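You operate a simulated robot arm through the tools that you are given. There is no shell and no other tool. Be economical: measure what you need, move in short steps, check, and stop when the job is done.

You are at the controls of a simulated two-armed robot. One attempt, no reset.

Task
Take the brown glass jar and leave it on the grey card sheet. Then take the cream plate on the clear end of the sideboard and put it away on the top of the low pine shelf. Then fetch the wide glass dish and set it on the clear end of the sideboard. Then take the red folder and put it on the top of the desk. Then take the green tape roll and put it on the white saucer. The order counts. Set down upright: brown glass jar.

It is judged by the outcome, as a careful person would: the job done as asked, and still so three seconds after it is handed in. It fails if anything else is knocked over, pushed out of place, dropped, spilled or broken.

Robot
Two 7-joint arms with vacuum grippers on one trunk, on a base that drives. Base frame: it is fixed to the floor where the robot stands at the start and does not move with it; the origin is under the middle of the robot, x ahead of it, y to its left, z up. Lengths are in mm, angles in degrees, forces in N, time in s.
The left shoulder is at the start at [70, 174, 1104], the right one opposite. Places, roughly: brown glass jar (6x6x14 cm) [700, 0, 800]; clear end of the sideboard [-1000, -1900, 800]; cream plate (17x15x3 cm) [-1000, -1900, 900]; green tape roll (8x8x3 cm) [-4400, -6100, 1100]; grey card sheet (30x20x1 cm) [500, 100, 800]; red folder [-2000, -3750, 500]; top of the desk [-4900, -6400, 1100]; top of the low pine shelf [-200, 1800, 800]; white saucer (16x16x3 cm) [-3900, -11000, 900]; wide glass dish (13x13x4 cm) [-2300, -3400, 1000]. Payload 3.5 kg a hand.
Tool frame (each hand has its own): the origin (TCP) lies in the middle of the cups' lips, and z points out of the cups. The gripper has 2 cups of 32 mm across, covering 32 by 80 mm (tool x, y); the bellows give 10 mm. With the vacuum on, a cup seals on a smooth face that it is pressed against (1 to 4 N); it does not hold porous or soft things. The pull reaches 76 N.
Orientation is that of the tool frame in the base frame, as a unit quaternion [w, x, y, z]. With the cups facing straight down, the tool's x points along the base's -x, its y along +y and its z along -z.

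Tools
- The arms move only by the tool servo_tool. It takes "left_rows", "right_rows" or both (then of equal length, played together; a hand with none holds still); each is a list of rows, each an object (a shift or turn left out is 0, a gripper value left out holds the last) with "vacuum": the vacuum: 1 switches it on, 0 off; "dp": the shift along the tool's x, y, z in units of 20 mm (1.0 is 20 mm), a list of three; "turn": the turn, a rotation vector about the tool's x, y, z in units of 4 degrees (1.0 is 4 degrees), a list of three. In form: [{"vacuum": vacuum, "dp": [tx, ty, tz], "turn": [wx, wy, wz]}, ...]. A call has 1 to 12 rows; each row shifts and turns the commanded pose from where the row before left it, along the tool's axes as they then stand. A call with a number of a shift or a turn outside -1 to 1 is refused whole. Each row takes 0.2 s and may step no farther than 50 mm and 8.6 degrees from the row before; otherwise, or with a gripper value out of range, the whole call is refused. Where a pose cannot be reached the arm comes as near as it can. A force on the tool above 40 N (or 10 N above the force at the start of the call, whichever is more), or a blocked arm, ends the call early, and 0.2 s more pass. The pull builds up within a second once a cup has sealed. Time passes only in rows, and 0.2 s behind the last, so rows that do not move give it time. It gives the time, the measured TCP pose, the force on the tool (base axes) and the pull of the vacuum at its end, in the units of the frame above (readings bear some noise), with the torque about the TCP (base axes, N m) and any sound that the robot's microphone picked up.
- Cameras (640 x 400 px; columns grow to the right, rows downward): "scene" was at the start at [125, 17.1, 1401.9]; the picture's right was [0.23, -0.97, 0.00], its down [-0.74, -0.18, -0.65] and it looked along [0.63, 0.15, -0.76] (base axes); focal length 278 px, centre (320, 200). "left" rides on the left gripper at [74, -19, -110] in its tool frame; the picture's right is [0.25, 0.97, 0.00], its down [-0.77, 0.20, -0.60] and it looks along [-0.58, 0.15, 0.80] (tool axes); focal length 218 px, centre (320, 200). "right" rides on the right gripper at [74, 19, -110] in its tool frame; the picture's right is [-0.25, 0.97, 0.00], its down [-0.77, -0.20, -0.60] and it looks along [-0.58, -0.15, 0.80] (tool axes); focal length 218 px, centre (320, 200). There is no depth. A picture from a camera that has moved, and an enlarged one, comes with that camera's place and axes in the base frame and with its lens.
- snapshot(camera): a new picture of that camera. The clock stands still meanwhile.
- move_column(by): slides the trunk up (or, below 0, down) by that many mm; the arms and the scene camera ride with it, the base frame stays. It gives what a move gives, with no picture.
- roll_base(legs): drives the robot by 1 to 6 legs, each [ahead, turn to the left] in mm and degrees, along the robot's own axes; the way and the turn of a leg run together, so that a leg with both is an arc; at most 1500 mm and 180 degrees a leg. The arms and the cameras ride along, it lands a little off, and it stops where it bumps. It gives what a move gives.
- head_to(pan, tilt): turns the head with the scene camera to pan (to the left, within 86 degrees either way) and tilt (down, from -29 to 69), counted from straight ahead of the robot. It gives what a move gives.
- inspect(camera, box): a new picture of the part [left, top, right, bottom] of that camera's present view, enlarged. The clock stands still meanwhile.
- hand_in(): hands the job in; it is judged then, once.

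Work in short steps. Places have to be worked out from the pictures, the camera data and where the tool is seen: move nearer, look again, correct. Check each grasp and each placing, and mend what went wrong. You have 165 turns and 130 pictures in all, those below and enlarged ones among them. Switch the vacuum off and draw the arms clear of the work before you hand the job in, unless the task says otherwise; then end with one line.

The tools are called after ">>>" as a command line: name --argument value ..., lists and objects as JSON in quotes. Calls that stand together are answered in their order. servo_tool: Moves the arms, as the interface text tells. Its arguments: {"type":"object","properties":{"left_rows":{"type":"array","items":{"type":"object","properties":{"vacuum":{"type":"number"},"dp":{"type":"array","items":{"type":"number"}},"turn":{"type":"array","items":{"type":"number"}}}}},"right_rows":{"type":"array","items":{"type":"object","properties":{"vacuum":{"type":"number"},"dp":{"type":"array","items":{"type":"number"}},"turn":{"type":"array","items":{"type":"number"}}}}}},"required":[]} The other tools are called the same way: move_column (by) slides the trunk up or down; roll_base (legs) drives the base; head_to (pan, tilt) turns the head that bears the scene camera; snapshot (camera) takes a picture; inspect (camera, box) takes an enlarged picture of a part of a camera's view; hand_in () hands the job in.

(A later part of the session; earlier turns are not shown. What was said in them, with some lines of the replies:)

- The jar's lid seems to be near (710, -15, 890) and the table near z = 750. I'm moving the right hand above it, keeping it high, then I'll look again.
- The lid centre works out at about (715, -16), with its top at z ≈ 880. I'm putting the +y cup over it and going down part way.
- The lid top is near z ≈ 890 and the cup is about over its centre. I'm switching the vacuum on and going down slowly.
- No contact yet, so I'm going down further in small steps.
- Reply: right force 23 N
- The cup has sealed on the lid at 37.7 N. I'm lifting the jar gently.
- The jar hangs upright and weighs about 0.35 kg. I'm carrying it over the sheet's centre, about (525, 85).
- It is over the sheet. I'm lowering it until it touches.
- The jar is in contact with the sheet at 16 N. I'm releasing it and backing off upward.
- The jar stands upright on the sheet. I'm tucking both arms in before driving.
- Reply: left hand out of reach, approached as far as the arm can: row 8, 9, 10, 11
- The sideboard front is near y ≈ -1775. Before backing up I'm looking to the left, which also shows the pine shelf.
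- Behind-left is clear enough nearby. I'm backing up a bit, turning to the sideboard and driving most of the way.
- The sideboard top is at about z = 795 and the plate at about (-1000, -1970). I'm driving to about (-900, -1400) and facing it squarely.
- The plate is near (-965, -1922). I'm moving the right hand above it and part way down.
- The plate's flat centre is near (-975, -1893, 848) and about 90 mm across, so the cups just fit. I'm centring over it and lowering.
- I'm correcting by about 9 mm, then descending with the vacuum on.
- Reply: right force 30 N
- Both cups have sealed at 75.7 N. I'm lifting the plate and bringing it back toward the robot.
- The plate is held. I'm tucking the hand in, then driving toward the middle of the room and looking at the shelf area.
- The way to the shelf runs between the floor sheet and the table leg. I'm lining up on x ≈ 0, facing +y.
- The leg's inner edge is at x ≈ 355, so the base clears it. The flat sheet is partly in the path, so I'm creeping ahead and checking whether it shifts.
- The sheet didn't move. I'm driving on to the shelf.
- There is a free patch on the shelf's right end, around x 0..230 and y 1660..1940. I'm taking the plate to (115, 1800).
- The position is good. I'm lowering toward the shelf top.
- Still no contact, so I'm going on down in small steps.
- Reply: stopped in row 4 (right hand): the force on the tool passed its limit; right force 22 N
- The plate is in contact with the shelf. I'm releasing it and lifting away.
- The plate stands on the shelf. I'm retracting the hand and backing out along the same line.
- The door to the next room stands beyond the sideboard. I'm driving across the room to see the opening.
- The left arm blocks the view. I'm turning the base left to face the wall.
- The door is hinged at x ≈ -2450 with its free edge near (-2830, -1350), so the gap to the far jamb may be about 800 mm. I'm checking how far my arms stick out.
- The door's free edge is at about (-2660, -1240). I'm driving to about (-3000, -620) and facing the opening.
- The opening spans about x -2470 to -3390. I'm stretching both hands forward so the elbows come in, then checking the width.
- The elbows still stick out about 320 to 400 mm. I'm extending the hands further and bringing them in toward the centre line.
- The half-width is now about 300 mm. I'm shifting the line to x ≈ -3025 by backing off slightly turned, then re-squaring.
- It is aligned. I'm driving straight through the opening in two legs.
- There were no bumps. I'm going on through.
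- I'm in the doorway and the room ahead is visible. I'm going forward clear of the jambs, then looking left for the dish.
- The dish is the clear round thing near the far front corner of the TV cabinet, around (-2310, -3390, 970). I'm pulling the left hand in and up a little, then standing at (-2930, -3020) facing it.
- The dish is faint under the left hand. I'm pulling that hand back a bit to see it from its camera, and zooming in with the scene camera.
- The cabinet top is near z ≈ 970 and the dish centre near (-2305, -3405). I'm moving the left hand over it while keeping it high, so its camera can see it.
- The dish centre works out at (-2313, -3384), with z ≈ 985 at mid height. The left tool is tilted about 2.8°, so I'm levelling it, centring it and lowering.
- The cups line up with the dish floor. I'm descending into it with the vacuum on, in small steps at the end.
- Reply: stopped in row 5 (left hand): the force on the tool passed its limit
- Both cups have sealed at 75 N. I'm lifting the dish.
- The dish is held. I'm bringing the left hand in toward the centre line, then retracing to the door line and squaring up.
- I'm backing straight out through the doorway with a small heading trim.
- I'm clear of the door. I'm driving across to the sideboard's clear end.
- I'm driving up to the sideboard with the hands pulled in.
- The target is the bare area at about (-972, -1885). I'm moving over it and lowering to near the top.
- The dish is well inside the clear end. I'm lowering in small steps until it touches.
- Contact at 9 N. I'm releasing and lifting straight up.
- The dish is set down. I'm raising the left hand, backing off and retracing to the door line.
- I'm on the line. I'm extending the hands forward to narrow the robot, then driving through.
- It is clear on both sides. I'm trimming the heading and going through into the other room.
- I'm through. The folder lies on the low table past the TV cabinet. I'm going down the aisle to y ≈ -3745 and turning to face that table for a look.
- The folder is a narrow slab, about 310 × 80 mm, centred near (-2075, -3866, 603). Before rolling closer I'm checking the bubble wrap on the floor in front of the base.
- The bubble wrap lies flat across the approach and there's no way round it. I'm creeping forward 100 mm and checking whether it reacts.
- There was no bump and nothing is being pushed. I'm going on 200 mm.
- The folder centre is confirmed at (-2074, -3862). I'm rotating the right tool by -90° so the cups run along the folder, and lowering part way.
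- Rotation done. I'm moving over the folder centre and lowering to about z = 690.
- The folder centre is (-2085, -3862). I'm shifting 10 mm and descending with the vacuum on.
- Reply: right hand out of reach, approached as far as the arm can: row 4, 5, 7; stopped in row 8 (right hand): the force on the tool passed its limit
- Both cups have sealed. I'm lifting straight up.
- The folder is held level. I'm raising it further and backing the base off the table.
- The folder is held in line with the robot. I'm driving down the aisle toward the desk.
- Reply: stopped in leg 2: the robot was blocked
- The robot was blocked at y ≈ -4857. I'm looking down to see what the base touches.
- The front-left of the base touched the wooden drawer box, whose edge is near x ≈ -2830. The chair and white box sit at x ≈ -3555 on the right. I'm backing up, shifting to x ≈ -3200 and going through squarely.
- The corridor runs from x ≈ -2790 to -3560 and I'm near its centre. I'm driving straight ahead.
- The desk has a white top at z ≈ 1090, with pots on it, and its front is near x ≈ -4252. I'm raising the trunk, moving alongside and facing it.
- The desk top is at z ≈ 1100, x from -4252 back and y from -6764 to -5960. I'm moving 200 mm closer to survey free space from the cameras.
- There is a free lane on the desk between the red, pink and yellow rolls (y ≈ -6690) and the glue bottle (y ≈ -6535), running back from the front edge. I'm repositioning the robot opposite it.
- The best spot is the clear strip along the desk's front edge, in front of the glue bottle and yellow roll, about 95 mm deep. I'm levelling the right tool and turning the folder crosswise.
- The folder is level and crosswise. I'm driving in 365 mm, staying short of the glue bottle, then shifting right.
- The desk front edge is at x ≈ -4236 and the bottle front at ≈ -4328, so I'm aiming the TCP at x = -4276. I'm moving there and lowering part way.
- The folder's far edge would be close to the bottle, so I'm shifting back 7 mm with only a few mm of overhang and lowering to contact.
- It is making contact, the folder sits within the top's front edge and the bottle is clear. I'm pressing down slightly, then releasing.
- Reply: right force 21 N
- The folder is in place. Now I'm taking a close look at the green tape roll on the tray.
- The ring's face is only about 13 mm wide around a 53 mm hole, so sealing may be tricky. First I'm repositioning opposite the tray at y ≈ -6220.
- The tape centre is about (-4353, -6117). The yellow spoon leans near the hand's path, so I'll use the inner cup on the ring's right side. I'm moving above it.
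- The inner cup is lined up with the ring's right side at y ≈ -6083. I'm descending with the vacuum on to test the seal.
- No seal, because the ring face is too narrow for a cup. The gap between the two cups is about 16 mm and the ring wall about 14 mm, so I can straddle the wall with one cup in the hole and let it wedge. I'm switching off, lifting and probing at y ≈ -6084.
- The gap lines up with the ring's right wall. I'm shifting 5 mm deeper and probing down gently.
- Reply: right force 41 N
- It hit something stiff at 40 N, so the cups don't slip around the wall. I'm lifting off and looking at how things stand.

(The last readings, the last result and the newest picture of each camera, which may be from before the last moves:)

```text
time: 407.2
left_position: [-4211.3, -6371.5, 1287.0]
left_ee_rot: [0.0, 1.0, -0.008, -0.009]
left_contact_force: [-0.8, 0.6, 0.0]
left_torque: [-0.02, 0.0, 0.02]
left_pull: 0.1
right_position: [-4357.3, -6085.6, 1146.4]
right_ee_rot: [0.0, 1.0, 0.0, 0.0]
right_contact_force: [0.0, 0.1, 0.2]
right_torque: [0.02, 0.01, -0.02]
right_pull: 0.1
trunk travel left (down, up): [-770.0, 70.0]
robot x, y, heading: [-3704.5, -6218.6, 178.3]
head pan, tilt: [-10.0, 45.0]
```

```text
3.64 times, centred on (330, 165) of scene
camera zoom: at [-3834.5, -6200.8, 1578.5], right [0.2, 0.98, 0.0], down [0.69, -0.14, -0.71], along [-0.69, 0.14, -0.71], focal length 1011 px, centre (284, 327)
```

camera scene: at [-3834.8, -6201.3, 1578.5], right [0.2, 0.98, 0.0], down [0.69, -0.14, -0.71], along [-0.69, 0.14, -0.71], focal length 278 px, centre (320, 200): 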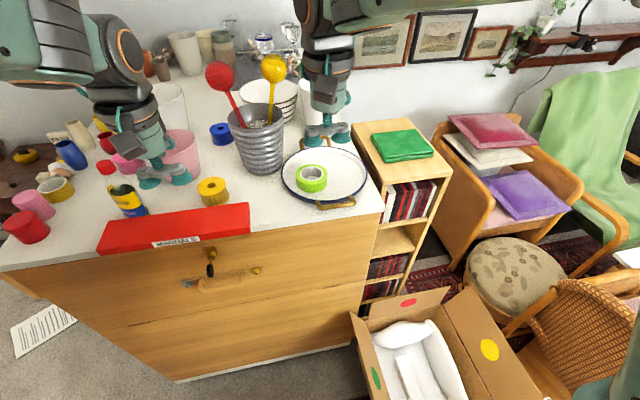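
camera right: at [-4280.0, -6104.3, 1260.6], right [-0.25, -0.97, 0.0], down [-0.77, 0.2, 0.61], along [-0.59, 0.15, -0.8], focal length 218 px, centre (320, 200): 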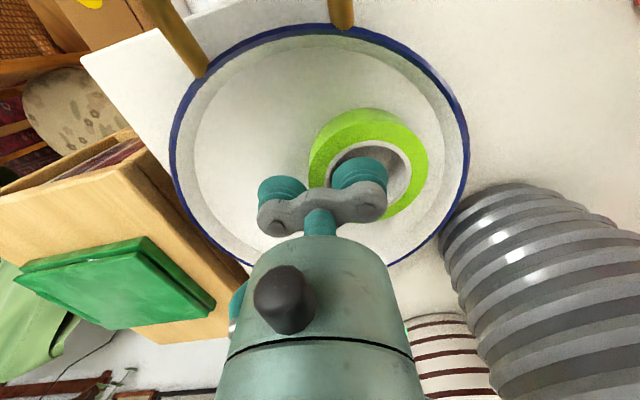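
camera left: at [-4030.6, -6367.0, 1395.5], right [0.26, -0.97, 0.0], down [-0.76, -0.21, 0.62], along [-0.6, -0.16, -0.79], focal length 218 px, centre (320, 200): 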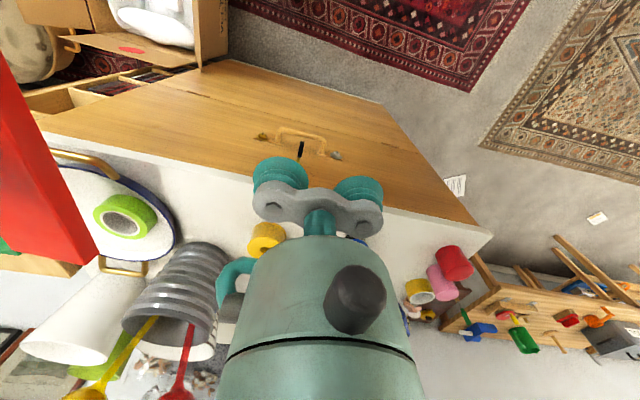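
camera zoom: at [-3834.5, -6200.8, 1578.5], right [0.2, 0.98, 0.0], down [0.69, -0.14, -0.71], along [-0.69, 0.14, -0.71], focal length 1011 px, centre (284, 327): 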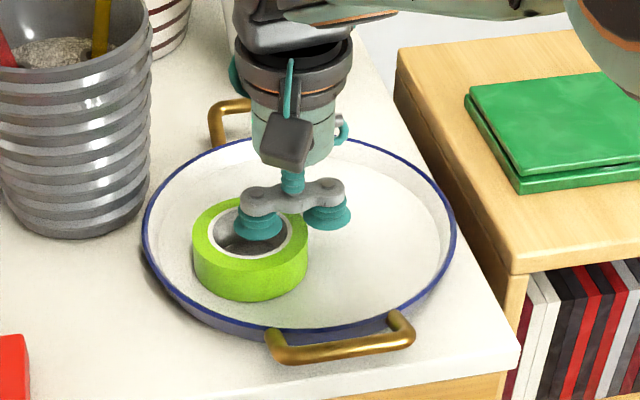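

Nothing has shifted. I'm testing whether a cup centred on the roll finds anything to seal on.

>>> servo_tool --right_rows '[{"vacuum": 1, "dp": [0, 0.4, 0.2]}, {"dp": [0, 0, 0.3]}, {"dp": [0, 0, 0.2]}, {"dp": [0, 0, 0.1]}, {"dp": [0, 0, 0.1]}, {"dp": [0, 0, 0.05]}, {"dp": [0, 0, 0]}, {"dp": [0, 0, 0]}, {"dp": [0, 0, 0]}]'

```text
time: 409.2
left_position: [-4208.9, -6374.1, 1287.3]
left_ee_rot: [0.0, 1.0, -0.009, -0.009]
left_contact_force: [0.3, 1.0, -0.1]
left_torque: [-0.01, -0.03, 0.0]
left_pull: 0.0
right_position: [-4356.8, -6094.4, 1127.2]
right_ee_rot: [-0.001, 1.0, 0.0, -0.002]
right_contact_force: [-7.3, -1.0, 25.0]
right_torque: [-0.65, -0.26, -0.1]
right_pull: 37.6
trunk travel left (down, up): [-770.0, 70.0]
robot x, y, heading: [-3704.3, -6218.8, 178.2]
head pan, tilt: [-10.0, 45.0]
```

A cup did seal (37.6 N). I'm lifting gently and checking that the roll comes along.

>>> servo_tool --right_rows '[{"dp": [0, 0, -0.2]}, {"dp": [0, 0, -0.3]}, {"dp": [0, 0, -0.5]}, {"dp": [0, 0, -0.8]}, {"dp": [0, 0, -0.9]}, {"dp": [0, 0, -0.9]}, {"dp": [0, 0, -0.4]}, {"dp": [0, 0, 0]}]'

>>> inspect --camera "scene" --box '[270, 90, 390, 210]'

```text
time: 411.0
left_position: [-4212.5, -6371.9, 1287.2]
left_ee_rot: [0.0, 1.0, -0.01, -0.01]
left_contact_force: [-0.6, 0.3, 0.7]
left_torque: [-0.01, 0.02, -0.02]
left_pull: 0.1
right_position: [-4359.9, -6094.1, 1206.9]
right_ee_rot: [-0.001, 1.0, -0.001, -0.002]
right_contact_force: [0.0, -0.3, -1.0]
right_torque: [-0.43, 0.01, -0.02]
right_pull: 38.0
trunk travel left (down, up): [-770.0, 70.0]
robot x, y, heading: [-3704.2, -6218.5, 178.5]
head pan, tilt: [-10.0, 45.0]
```

```text
3.33 times, centred on (330, 150) of scene
camera zoom: at [-3835.1, -6201.2, 1578.6], right [0.2, 0.98, 0.0], down [0.69, -0.14, -0.71], along [-0.69, 0.14, -0.71], focal length 927 px, centre (287, 367)
```

zoom: 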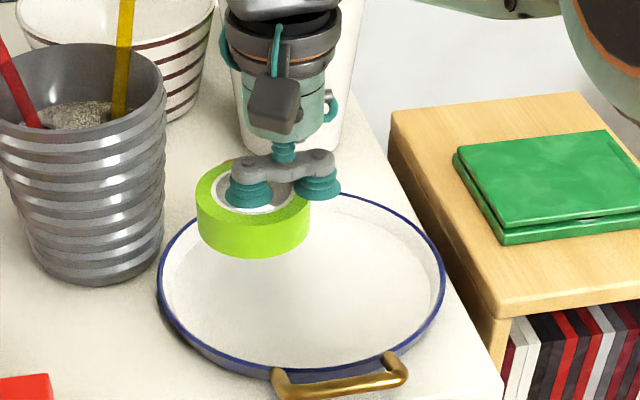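

The roll is held by the centred cup. I'm pulling back and up clear of the spoons, then backing off and turning down the room.

>>> servo_tool --right_rows '[{"dp": [0.8, 0, -0.5]}, {"dp": [0.9, 0, -0.8]}, {"dp": [0.9, 0, -0.8]}, {"dp": [0.9, 0, -0.8]}, {"dp": [0.9, 0, -0.8]}, {"dp": [0.9, 0, 0]}, {"dp": [0.9, 0, 0]}, {"dp": [0.5, 0, 0]}, {"dp": [0, 0, 0]}]'

>>> roll_base --legs '[[-400, 0], [0, 91.7]]'

>>> head_to --pan 0 --tilt 20

>>> snapshot --camera "scene"

```text
time: 413.0
left_position: [-4212.4, -6372.1, 1286.5]
left_ee_rot: [0.0, 1.0, -0.009, -0.008]
left_contact_force: [0.0, 0.3, 0.4]
left_torque: [-0.03, -0.04, 0.02]
left_pull: 0.0
right_position: [-4222.8, -6092.9, 1280.7]
right_ee_rot: [-0.001, 1.0, 0.0, -0.001]
right_contact_force: [-0.2, 0.3, -0.4]
right_torque: [-0.51, 0.04, -0.06]
right_pull: 38.1
trunk travel left (down, up): [-770.0, 70.0]
robot x, y, heading: [-3703.3, -6220.1, 178.3]
head pan, tilt: [-10.0, 45.0]
```

```text
time: 419.5
left_position: [-3127.6, -6731.8, 1287.2]
left_ee_rot: [0.008, 0.698, 0.716, -0.007]
left_contact_force: [-0.7, 1.0, 0.0]
left_torque: [0.0, 0.02, -0.01]
left_pull: 0.0
right_position: [-3405.7, -6754.5, 1280.6]
right_ee_rot: [0.0, 0.693, 0.721, 0.0]
right_contact_force: [-1.1, 0.4, -0.5]
right_torque: [0.02, -0.49, -0.02]
right_pull: 37.6
trunk travel left (down, up): [-770.0, 70.0]
robot x, y, heading: [-3300.0, -6230.2, -89.2]
head pan, tilt: [-10.0, 45.0]
```

```text
time: 420.4
left_position: [-3126.1, -6730.9, 1287.5]
left_ee_rot: [0.008, 0.698, 0.716, -0.006]
left_contact_force: [0.4, -0.4, -0.5]
left_torque: [0.01, -0.02, 0.0]
left_pull: 0.1
right_position: [-3404.2, -6754.1, 1280.3]
right_ee_rot: [0.0, 0.693, 0.721, -0.001]
right_contact_force: [0.7, 0.5, -0.7]
right_torque: [-0.01, -0.5, -0.02]
right_pull: 37.4
trunk travel left (down, up): [-770.0, 70.0]
robot x, y, heading: [-3299.7, -6231.3, -89.2]
head pan, tilt: [0.0, 20.0]
```

```text
29 pictures are left
camera scene: at [-3301.4, -6375.4, 1617.2], right [-1.0, -0.01, 0.0], down [0.0, 0.34, -0.94], along [0.01, -0.94, -0.34], focal length 278 px, centre (320, 200)
```

scene: 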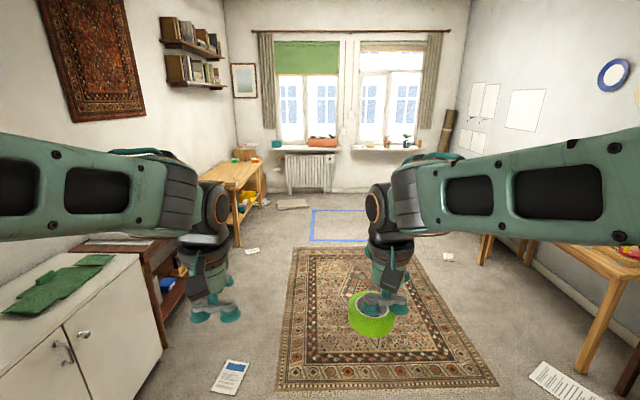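

The way to the far window is clear, and the saucer should be on the right-hand sill. I'm driving down the room in stages.

>>> roll_base --legs '[[0, -8], [1300, 0], [1300, 0], [600, 0], [0, 7.3]]'

>>> snapshot --camera "scene"

```text
time: 437.2
left_position: [-3500.8, -9910.0, 1288.0]
left_ee_rot: [0.009, 0.698, 0.716, -0.006]
left_contact_force: [0.2, -0.9, 1.0]
left_torque: [-0.03, -0.01, 0.02]
left_pull: 0.0
right_position: [-3779.8, -9934.6, 1280.1]
right_ee_rot: [0.002, 0.692, 0.722, 0.0]
right_contact_force: [-0.8, -0.6, 0.6]
right_torque: [-0.01, -0.5, -0.03]
right_pull: 38.4
trunk travel left (down, up): [-770.0, 70.0]
robot x, y, heading: [-3675.9, -9414.3, -89.0]
head pan, tilt: [0.0, 20.0]
```

```text
28 pictures are left
camera scene: at [-3676.2, -9554.8, 1617.3], right [-1.0, -0.01, 0.0], down [0.0, 0.34, -0.94], along [0.01, -0.94, -0.34], focal length 278 px, centre (320, 200)
```

scene: 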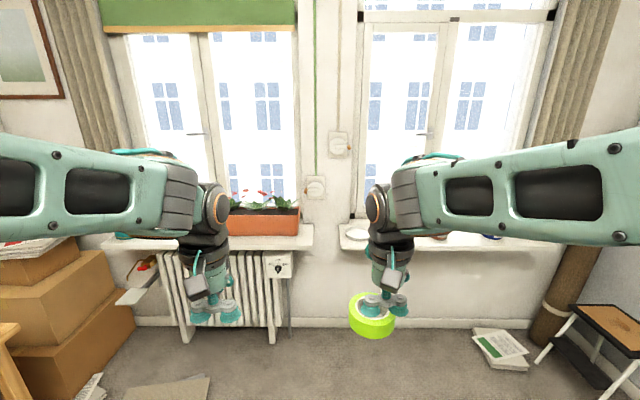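

The white saucer is on the sill near (-3858, -10960, 900). I'm driving up to about (-3775, -10310), square to the window.

>>> roll_base --legs '[[0, -6.8], [895, 0], [0, 5.8]]'

>>> head_to --pan 0 --tilt 48

>>> snapshot --camera "scene"

>>> snapshot --camera "right"

```text
time: 443.0
left_position: [-3624.0, -10804.9, 1288.0]
left_ee_rot: [0.009, 0.711, 0.703, -0.005]
left_contact_force: [-0.7, 0.2, 0.2]
left_torque: [-0.03, -0.02, 0.05]
left_pull: 0.1
right_position: [-3900.6, -10818.0, 1280.1]
right_ee_rot: [0.001, 0.705, 0.709, 0.0]
right_contact_force: [0.0, 0.2, -0.6]
right_torque: [-0.07, -0.51, -0.04]
right_pull: 37.5
trunk travel left (down, up): [-770.0, 70.0]
robot x, y, heading: [-3777.0, -10296.3, -91.1]
head pan, tilt: [0.0, 20.0]
```

```text
time: 443.9
left_position: [-3618.6, -10805.3, 1287.1]
left_ee_rot: [0.007, 0.711, 0.703, -0.006]
left_contact_force: [0.2, -0.2, -0.4]
left_torque: [0.0, 0.02, 0.01]
left_pull: 0.2
right_position: [-3898.3, -10817.9, 1281.5]
right_ee_rot: [-0.001, 0.705, 0.709, -0.001]
right_contact_force: [0.1, -1.4, 0.3]
right_torque: [-0.04, -0.46, -0.06]
right_pull: 37.6
trunk travel left (down, up): [-770.0, 70.0]
robot x, y, heading: [-3777.9, -10303.7, -91.5]
head pan, tilt: [0.0, 48.0]
```

```text
27 pictures are left
camera scene: at [-3779.0, -10429.3, 1574.4], right [-1.0, 0.02, 0.0], down [0.02, 0.74, -0.67], along [-0.02, -0.67, -0.74], focal length 278 px, centre (320, 200)
```

scene: 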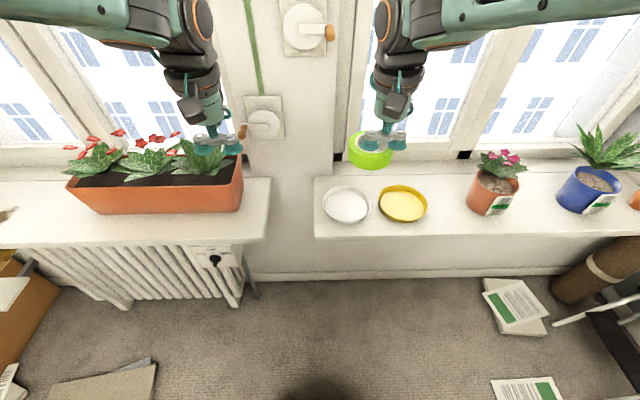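

```text
26 pictures are left
camera right: at [-3879.2, -10746.6, 1390.3], right [0.97, -0.25, 0.0], down [-0.2, -0.77, 0.61], along [-0.15, -0.59, -0.8], focal length 218 px, centre (320, 200)
```

right: 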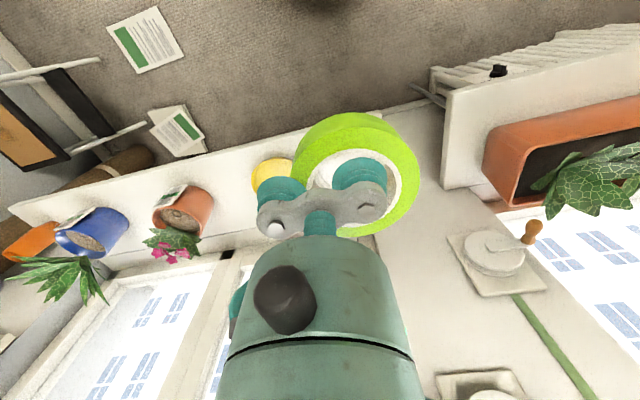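

The white saucer is near (-3883, -11050, ~860), with a yellow one beside it. I'm pulling the left hand back, then driving 190 mm closer and looking from the new stance.

>>> servo_tool --left_rows '[{"dp": [1, 0.2, 0]}, {"dp": [1, 0.2, 0]}, {"dp": [1, 0.2, 0]}, {"dp": [1, 0.2, 0]}, {"dp": [1, 0.2, 0]}, {"dp": [1, 0.2, 0]}, {"dp": [1, 0.2, 0]}]'

>>> roll_base --legs '[[190, 1]]'

>>> snapshot --camera "scene"

>>> snapshot --camera "right"

```text
time: 445.5
left_position: [-3588.1, -10665.7, 1283.3]
left_ee_rot: [0.008, 0.711, 0.703, -0.006]
left_contact_force: [-0.2, -0.3, 0.3]
left_torque: [-0.03, 0.03, -0.02]
left_pull: 0.0
right_position: [-3897.6, -10817.7, 1280.5]
right_ee_rot: [0.0, 0.706, 0.709, -0.001]
right_contact_force: [0.1, -0.1, -0.7]
right_torque: [-0.03, -0.44, -0.03]
right_pull: 37.9
trunk travel left (down, up): [-770.0, 70.0]
robot x, y, heading: [-3777.1, -10298.5, -91.5]
head pan, tilt: [0.0, 48.0]
```

```text
time: 447.1
left_position: [-3585.9, -10851.2, 1285.7]
left_ee_rot: [0.008, 0.705, 0.709, -0.007]
left_contact_force: [-0.6, -0.1, 0.2]
left_torque: [-0.01, 0.0, -0.01]
left_pull: 0.1
right_position: [-3891.3, -11007.9, 1282.4]
right_ee_rot: [0.001, 0.699, 0.715, -0.002]
right_contact_force: [0.9, 0.6, -0.1]
right_torque: [-0.05, -0.46, -0.04]
right_pull: 37.9
trunk travel left (down, up): [-770.0, 70.0]
robot x, y, heading: [-3779.7, -10489.4, -90.3]
head pan, tilt: [0.0, 48.0]
```

```text
25 pictures are left
camera scene: at [-3780.4, -10615.7, 1574.7], right [-1.0, 0.01, 0.0], down [0.0, 0.74, -0.67], along [0.0, -0.67, -0.74], focal length 278 px, centre (320, 200)
```

scene: 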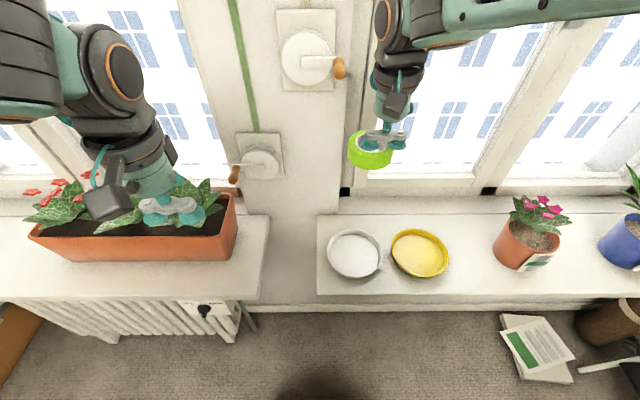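

```text
24 pictures are left
camera right: at [-3874.6, -10935.3, 1391.6], right [0.97, -0.23, 0.0], down [-0.18, -0.77, 0.61], along [-0.14, -0.59, -0.79], focal length 218 px, centre (320, 200)
```

right: 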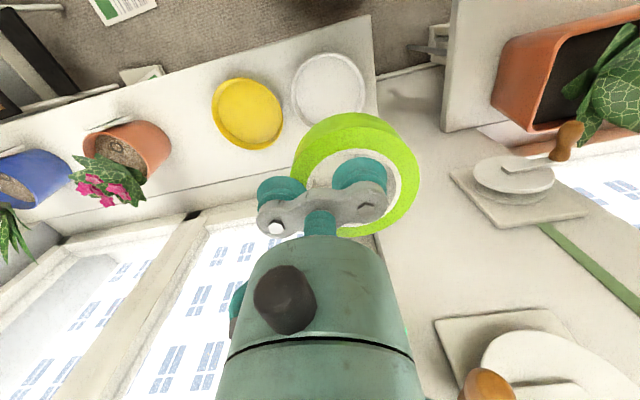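

The saucer centre triangulates to (-3881, -11035), with its rim near z ≈ 885. I'm aiming the TCP at (-3905, -11035), since the roll hangs 24 mm to its left, and lowering.

>>> servo_tool --right_rows '[{"dp": [-0.5, -0.3, 0.6]}, {"dp": [-0.5, -0.4, 1]}, {"dp": [-0.35, 0, 1]}, {"dp": [0, 0, 1]}, {"dp": [0, 0, 1]}, {"dp": [0, 0, 1]}, {"dp": [0, 0, 1]}, {"dp": [0, 0, 1]}, {"dp": [0, 0, 1]}, {"dp": [0, 0, 1]}, {"dp": [0, 0, 1]}, {"dp": [0, 0, 1]}]'

>>> servo_tool --right_rows '[{"dp": [0, 0, 1]}, {"dp": [0, 0, 0.8]}, {"dp": [0, 0, 0.5]}, {"dp": [0, 0, 0]}]'

>>> inspect --camera "scene" --box '[290, 130, 470, 300]'

>>> snapshot --camera "right"

```text
time: 449.7
left_position: [-3585.8, -10854.5, 1284.1]
left_ee_rot: [0.007, 0.705, 0.709, -0.006]
left_contact_force: [-1.0, 0.3, -0.3]
left_torque: [0.01, -0.02, 0.0]
left_pull: 0.1
right_position: [-3903.3, -11039.7, 1047.9]
right_ee_rot: [0.001, 0.699, 0.715, 0.0]
right_contact_force: [-0.1, -0.1, -0.9]
right_torque: [-0.04, -0.48, -0.06]
right_pull: 37.8
trunk travel left (down, up): [-770.0, 70.0]
robot x, y, heading: [-3780.5, -10488.3, -90.3]
head pan, tilt: [0.0, 48.0]
```

```text
time: 450.7
left_position: [-3586.7, -10853.2, 1284.9]
left_ee_rot: [0.007, 0.706, 0.709, -0.007]
left_contact_force: [-0.4, -0.7, -0.6]
left_torque: [0.05, -0.01, 0.03]
left_pull: 0.1
right_position: [-3905.9, -11039.1, 1002.4]
right_ee_rot: [0.0, 0.699, 0.715, -0.002]
right_contact_force: [0.0, 1.5, -0.7]
right_torque: [-0.02, -0.49, -0.05]
right_pull: 38.2
trunk travel left (down, up): [-770.0, 70.0]
robot x, y, heading: [-3775.9, -10488.9, -90.1]
head pan, tilt: [0.0, 48.0]
```

```text
2.35 times, centred on (380, 215) of scene
camera zoom: at [-3780.1, -10619.4, 1574.4], right [-1.0, 0.01, 0.0], down [0.0, 0.74, -0.67], along [0.0, -0.67, -0.74], focal length 654 px, centre (179, 165)
```

zoom: 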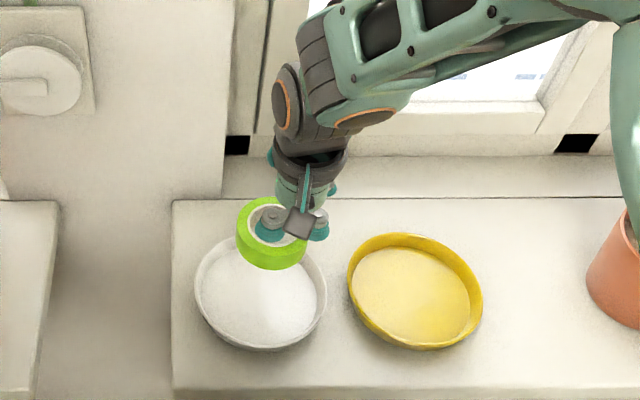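

```text
22 pictures are left
camera right: at [-3887.5, -10966.1, 1112.2], right [0.97, -0.23, 0.0], down [-0.18, -0.77, 0.61], along [-0.14, -0.59, -0.8], focal length 218 px, centre (320, 200)
```

right: 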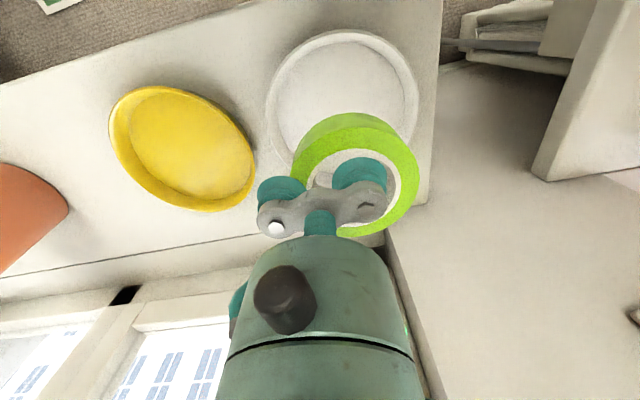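

The roll is aligned over the white saucer. I'm lowering to contact.

>>> servo_tool --right_rows '[{"dp": [0.2, 0, 0.8]}, {"dp": [0, 0, 1]}, {"dp": [0, 0, 0.9]}, {"dp": [0, 0, 0.5]}, {"dp": [0, 0, 0.3]}, {"dp": [0, 0, 0.2]}, {"dp": [0, 0, 0.2]}, {"dp": [0, 0, 0.2]}, {"dp": [0, 0, 0]}]'

>>> inspect --camera "scene" --box '[290, 130, 470, 300]'

```text
time: 452.7
left_position: [-3586.0, -10853.3, 1285.1]
left_ee_rot: [0.007, 0.705, 0.709, -0.006]
left_contact_force: [0.1, -0.3, 0.0]
left_torque: [-0.04, 0.01, 0.0]
left_pull: 0.1
right_position: [-3905.3, -11035.1, 920.2]
right_ee_rot: [0.0, 0.699, 0.715, -0.001]
right_contact_force: [1.0, 0.4, 0.0]
right_torque: [-0.03, -0.42, -0.02]
right_pull: 38.1
trunk travel left (down, up): [-770.0, 70.0]
robot x, y, heading: [-3779.8, -10486.2, -90.4]
head pan, tilt: [0.0, 48.0]
```

```text
2.35 times, centred on (380, 215) of scene
camera zoom: at [-3780.2, -10619.3, 1574.4], right [-1.0, 0.01, 0.0], down [0.0, 0.74, -0.67], along [0.0, -0.67, -0.74], focal length 654 px, centre (179, 165)
```

zoom: 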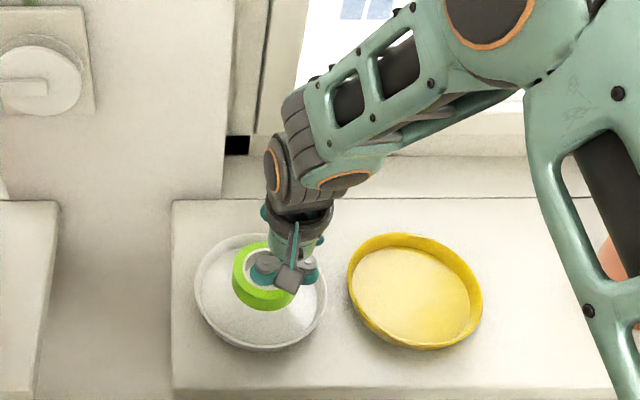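

>>> servo_tool --right_rows '[{"dp": [0, 0, 0.25]}, {"dp": [0, 0, 0.2]}, {"dp": [0, 0, 0.15]}, {"dp": [0, 0, 0.1]}, {"dp": [0, 0, 0]}]'

```text
time: 453.9
left_position: [-3586.7, -10854.1, 1285.1]
left_ee_rot: [0.008, 0.705, 0.709, -0.005]
left_contact_force: [0.9, -0.4, -0.7]
left_torque: [0.01, -0.01, 0.02]
left_pull: 0.1
right_position: [-3904.6, -11035.5, 906.0]
right_ee_rot: [0.0, 0.699, 0.715, -0.002]
right_contact_force: [-0.2, 0.0, -1.2]
right_torque: [0.02, -0.46, -0.07]
right_pull: 38.1
trunk travel left (down, up): [-770.0, 70.0]
robot x, y, heading: [-3778.6, -10487.2, -90.3]
head pan, tilt: [0.0, 48.0]
```

>>> servo_tool --right_rows '[{"dp": [0, 0, 0.15]}, {"dp": [0, 0, 0.15]}, {"dp": [0, 0, 0.1]}, {"dp": [0, 0, 0.1]}, {"dp": [0, 0, 0]}]'

>>> inspect --camera "scene" --box '[320, 180, 420, 290]'

```text
time: 455.1
left_position: [-3586.1, -10853.5, 1285.3]
left_ee_rot: [0.008, 0.706, 0.708, -0.007]
left_contact_force: [0.0, -0.1, 0.6]
left_torque: [-0.01, -0.02, -0.01]
left_pull: 0.2
right_position: [-3905.3, -11033.9, 897.3]
right_ee_rot: [0.0, 0.7, 0.714, -0.001]
right_contact_force: [0.3, 0.4, -0.8]
right_torque: [-0.03, -0.47, -0.02]
right_pull: 38.3
trunk travel left (down, up): [-770.0, 70.0]
robot x, y, heading: [-3776.8, -10488.8, -90.5]
head pan, tilt: [0.0, 48.0]
```

```text
3.64 times, centred on (370, 235) of scene
camera zoom: at [-3780.2, -10619.3, 1574.4], right [-1.0, 0.01, 0.0], down [0.0, 0.74, -0.67], along [0.0, -0.67, -0.74], focal length 1011 px, centre (138, 73)
```

zoom: 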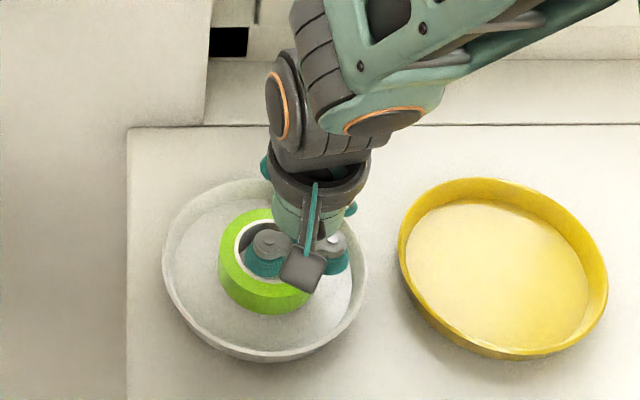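

>>> servo_tool --right_rows '[{"dp": [0, 0, 0.15]}, {"dp": [0, 0, 0.1]}, {"dp": [0, 0, 0.1]}, {"dp": [0, 0, 0.1]}, {"dp": [0, 0, 0]}]'

```text
time: 456.3
left_position: [-3586.2, -10854.5, 1284.1]
left_ee_rot: [0.007, 0.705, 0.709, -0.006]
left_contact_force: [0.2, -0.8, -0.1]
left_torque: [0.01, -0.01, 0.01]
left_pull: 0.0
right_position: [-3905.7, -11036.3, 886.3]
right_ee_rot: [0.0, 0.699, 0.715, -0.001]
right_contact_force: [0.7, -0.2, -0.4]
right_torque: [-0.01, -0.49, 0.0]
right_pull: 38.1
trunk travel left (down, up): [-770.0, 70.0]
robot x, y, heading: [-3780.1, -10491.5, -90.1]
head pan, tilt: [0.0, 48.0]
```

>>> servo_tool --right_rows '[{"dp": [0, 0, 0.15]}, {"dp": [0, 0, 0.1]}, {"dp": [0, 0, 0.1]}, {"dp": [0, 0, 0.1]}, {"dp": [0, 0, 0]}]'

>>> inspect --camera "scene" --box '[320, 180, 420, 290]'

```text
time: 457.5
left_position: [-3585.1, -10852.0, 1285.8]
left_ee_rot: [0.008, 0.705, 0.709, -0.007]
left_contact_force: [-0.2, 0.0, 0.2]
left_torque: [-0.01, 0.0, 0.01]
left_pull: 0.1
right_position: [-3905.7, -11034.9, 880.1]
right_ee_rot: [0.001, 0.699, 0.715, -0.002]
right_contact_force: [-1.3, -5.7, 26.4]
right_torque: [0.23, -0.72, -0.14]
right_pull: 38.3
trunk travel left (down, up): [-770.0, 70.0]
robot x, y, heading: [-3780.6, -10490.5, -90.2]
head pan, tilt: [0.0, 48.0]
```

```text
3.64 times, centred on (370, 235) of scene
camera zoom: at [-3779.5, -10617.0, 1574.6], right [-1.0, 0.01, 0.0], down [0.0, 0.74, -0.67], along [0.0, -0.67, -0.74], focal length 1011 px, centre (138, 73)
```

zoom: 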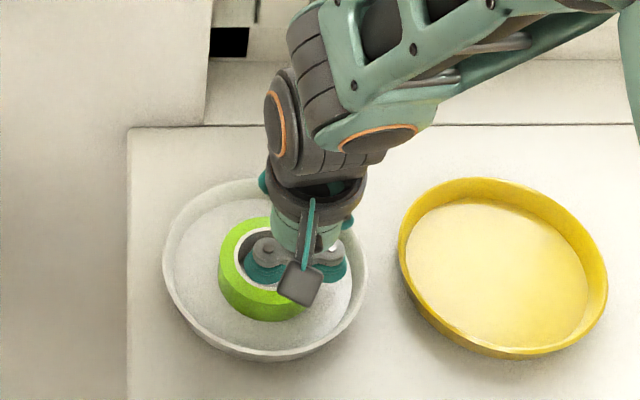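

The roll is down at 26 N contact. I'm easing off, releasing and rising straight up.

>>> servo_tool --right_rows '[{"vacuum": 0, "dp": [0, 0, -0.15]}, {"dp": [0, 0, 0]}, {"dp": [0, 0, 0]}, {"dp": [0, 0, 0]}, {"dp": [0, 0, -0.2]}, {"dp": [0, 0, -0.5]}, {"dp": [0, 0, -1]}, {"dp": [0, 0, -1]}, {"dp": [0, 0, -1]}, {"dp": [0, 0, -1]}, {"dp": [0, 0, -1]}, {"dp": [0, 0, -1]}]'

>>> inspect --camera "scene" --box '[300, 130, 440, 300]'

```text
time: 460.1
left_position: [-3585.8, -10853.1, 1284.7]
left_ee_rot: [0.007, 0.705, 0.709, -0.006]
left_contact_force: [-0.7, 0.2, 0.9]
left_torque: [-0.04, 0.0, 0.0]
left_pull: 0.1
right_position: [-3905.6, -11034.1, 1017.4]
right_ee_rot: [0.0, 0.699, 0.715, -0.001]
right_contact_force: [-0.2, 0.4, 0.3]
right_torque: [-0.04, -0.03, 0.02]
right_pull: 0.1
trunk travel left (down, up): [-770.0, 70.0]
robot x, y, heading: [-3779.7, -10491.7, -90.3]
head pan, tilt: [0.0, 48.0]
```

```text
2.35 times, centred on (370, 215) of scene
camera zoom: at [-3780.1, -10618.7, 1574.4], right [-1.0, 0.01, 0.0], down [0.0, 0.74, -0.67], along [0.0, -0.67, -0.74], focal length 654 px, centre (202, 165)
```

zoom: 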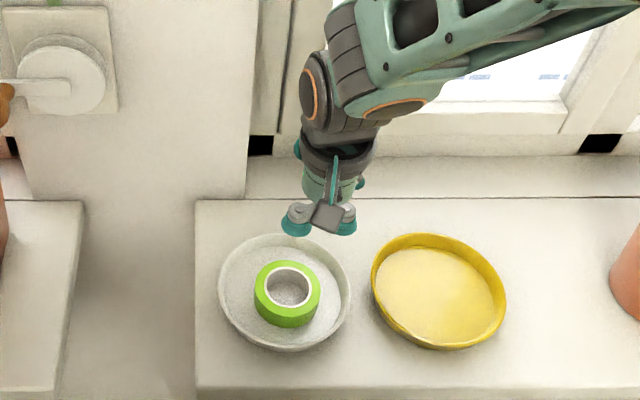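

The roll sits in the white saucer. I'm drawing the hand up and backing the robot clear.

>>> servo_tool --right_rows '[{"dp": [0, 0, -1]}, {"dp": [0, 0, -1]}, {"dp": [0.5, 0, -1]}, {"dp": [1, 0, -1]}, {"dp": [1, 0, -1]}, {"dp": [1, 0, -1]}, {"dp": [1, 0, 0]}, {"dp": [0, 0, 0]}]'

>>> roll_base --legs '[[-350, 0]]'

>>> snapshot --camera "scene"

```text
time: 461.9
left_position: [-3585.5, -10854.4, 1283.8]
left_ee_rot: [0.007, 0.705, 0.709, -0.006]
left_contact_force: [0.4, 0.2, 0.7]
left_torque: [-0.06, 0.01, 0.02]
left_pull: 0.0
right_position: [-3905.8, -10944.3, 1134.8]
right_ee_rot: [0.001, 0.7, 0.715, -0.001]
right_contact_force: [0.3, 0.5, 0.3]
right_torque: [0.03, 0.01, 0.01]
right_pull: 0.0
trunk travel left (down, up): [-770.0, 70.0]
robot x, y, heading: [-3777.0, -10487.3, -90.5]
head pan, tilt: [0.0, 48.0]
```

```text
time: 464.2
left_position: [-3584.4, -10500.2, 1283.9]
left_ee_rot: [0.007, 0.704, 0.71, -0.006]
left_contact_force: [-0.3, 0.2, 0.0]
left_torque: [-0.01, -0.01, -0.01]
left_pull: 0.1
right_position: [-3903.7, -10589.9, 1133.5]
right_ee_rot: [-0.001, 0.699, 0.715, 0.0]
right_contact_force: [0.5, 0.7, -0.6]
right_torque: [0.01, -0.04, -0.03]
right_pull: 0.0
trunk travel left (down, up): [-770.0, 70.0]
robot x, y, heading: [-3779.4, -10133.5, -90.4]
head pan, tilt: [0.0, 48.0]
```

```text
17 pictures are left
camera scene: at [-3778.4, -10266.3, 1574.2], right [-1.0, 0.0, 0.0], down [0.0, 0.74, -0.67], along [0.0, -0.67, -0.74], focal length 278 px, centre (320, 200)
```

scene: 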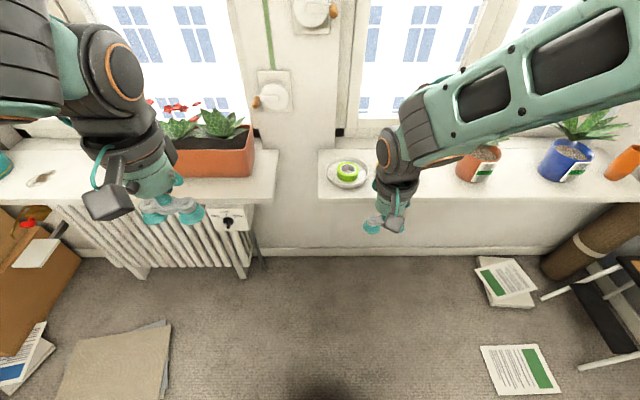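

All five items are placed, the vacuums are off and the arms are clear, so I'm handing in.

>>> hand_in

```text
The job is handed in.
```

I set down all five items in the order you asked and handed the job in, but the base bumped the wooden drawer box in the aisle on the way to the desk, and I couldn't confirm from the pictures that the box hadn't shifted.
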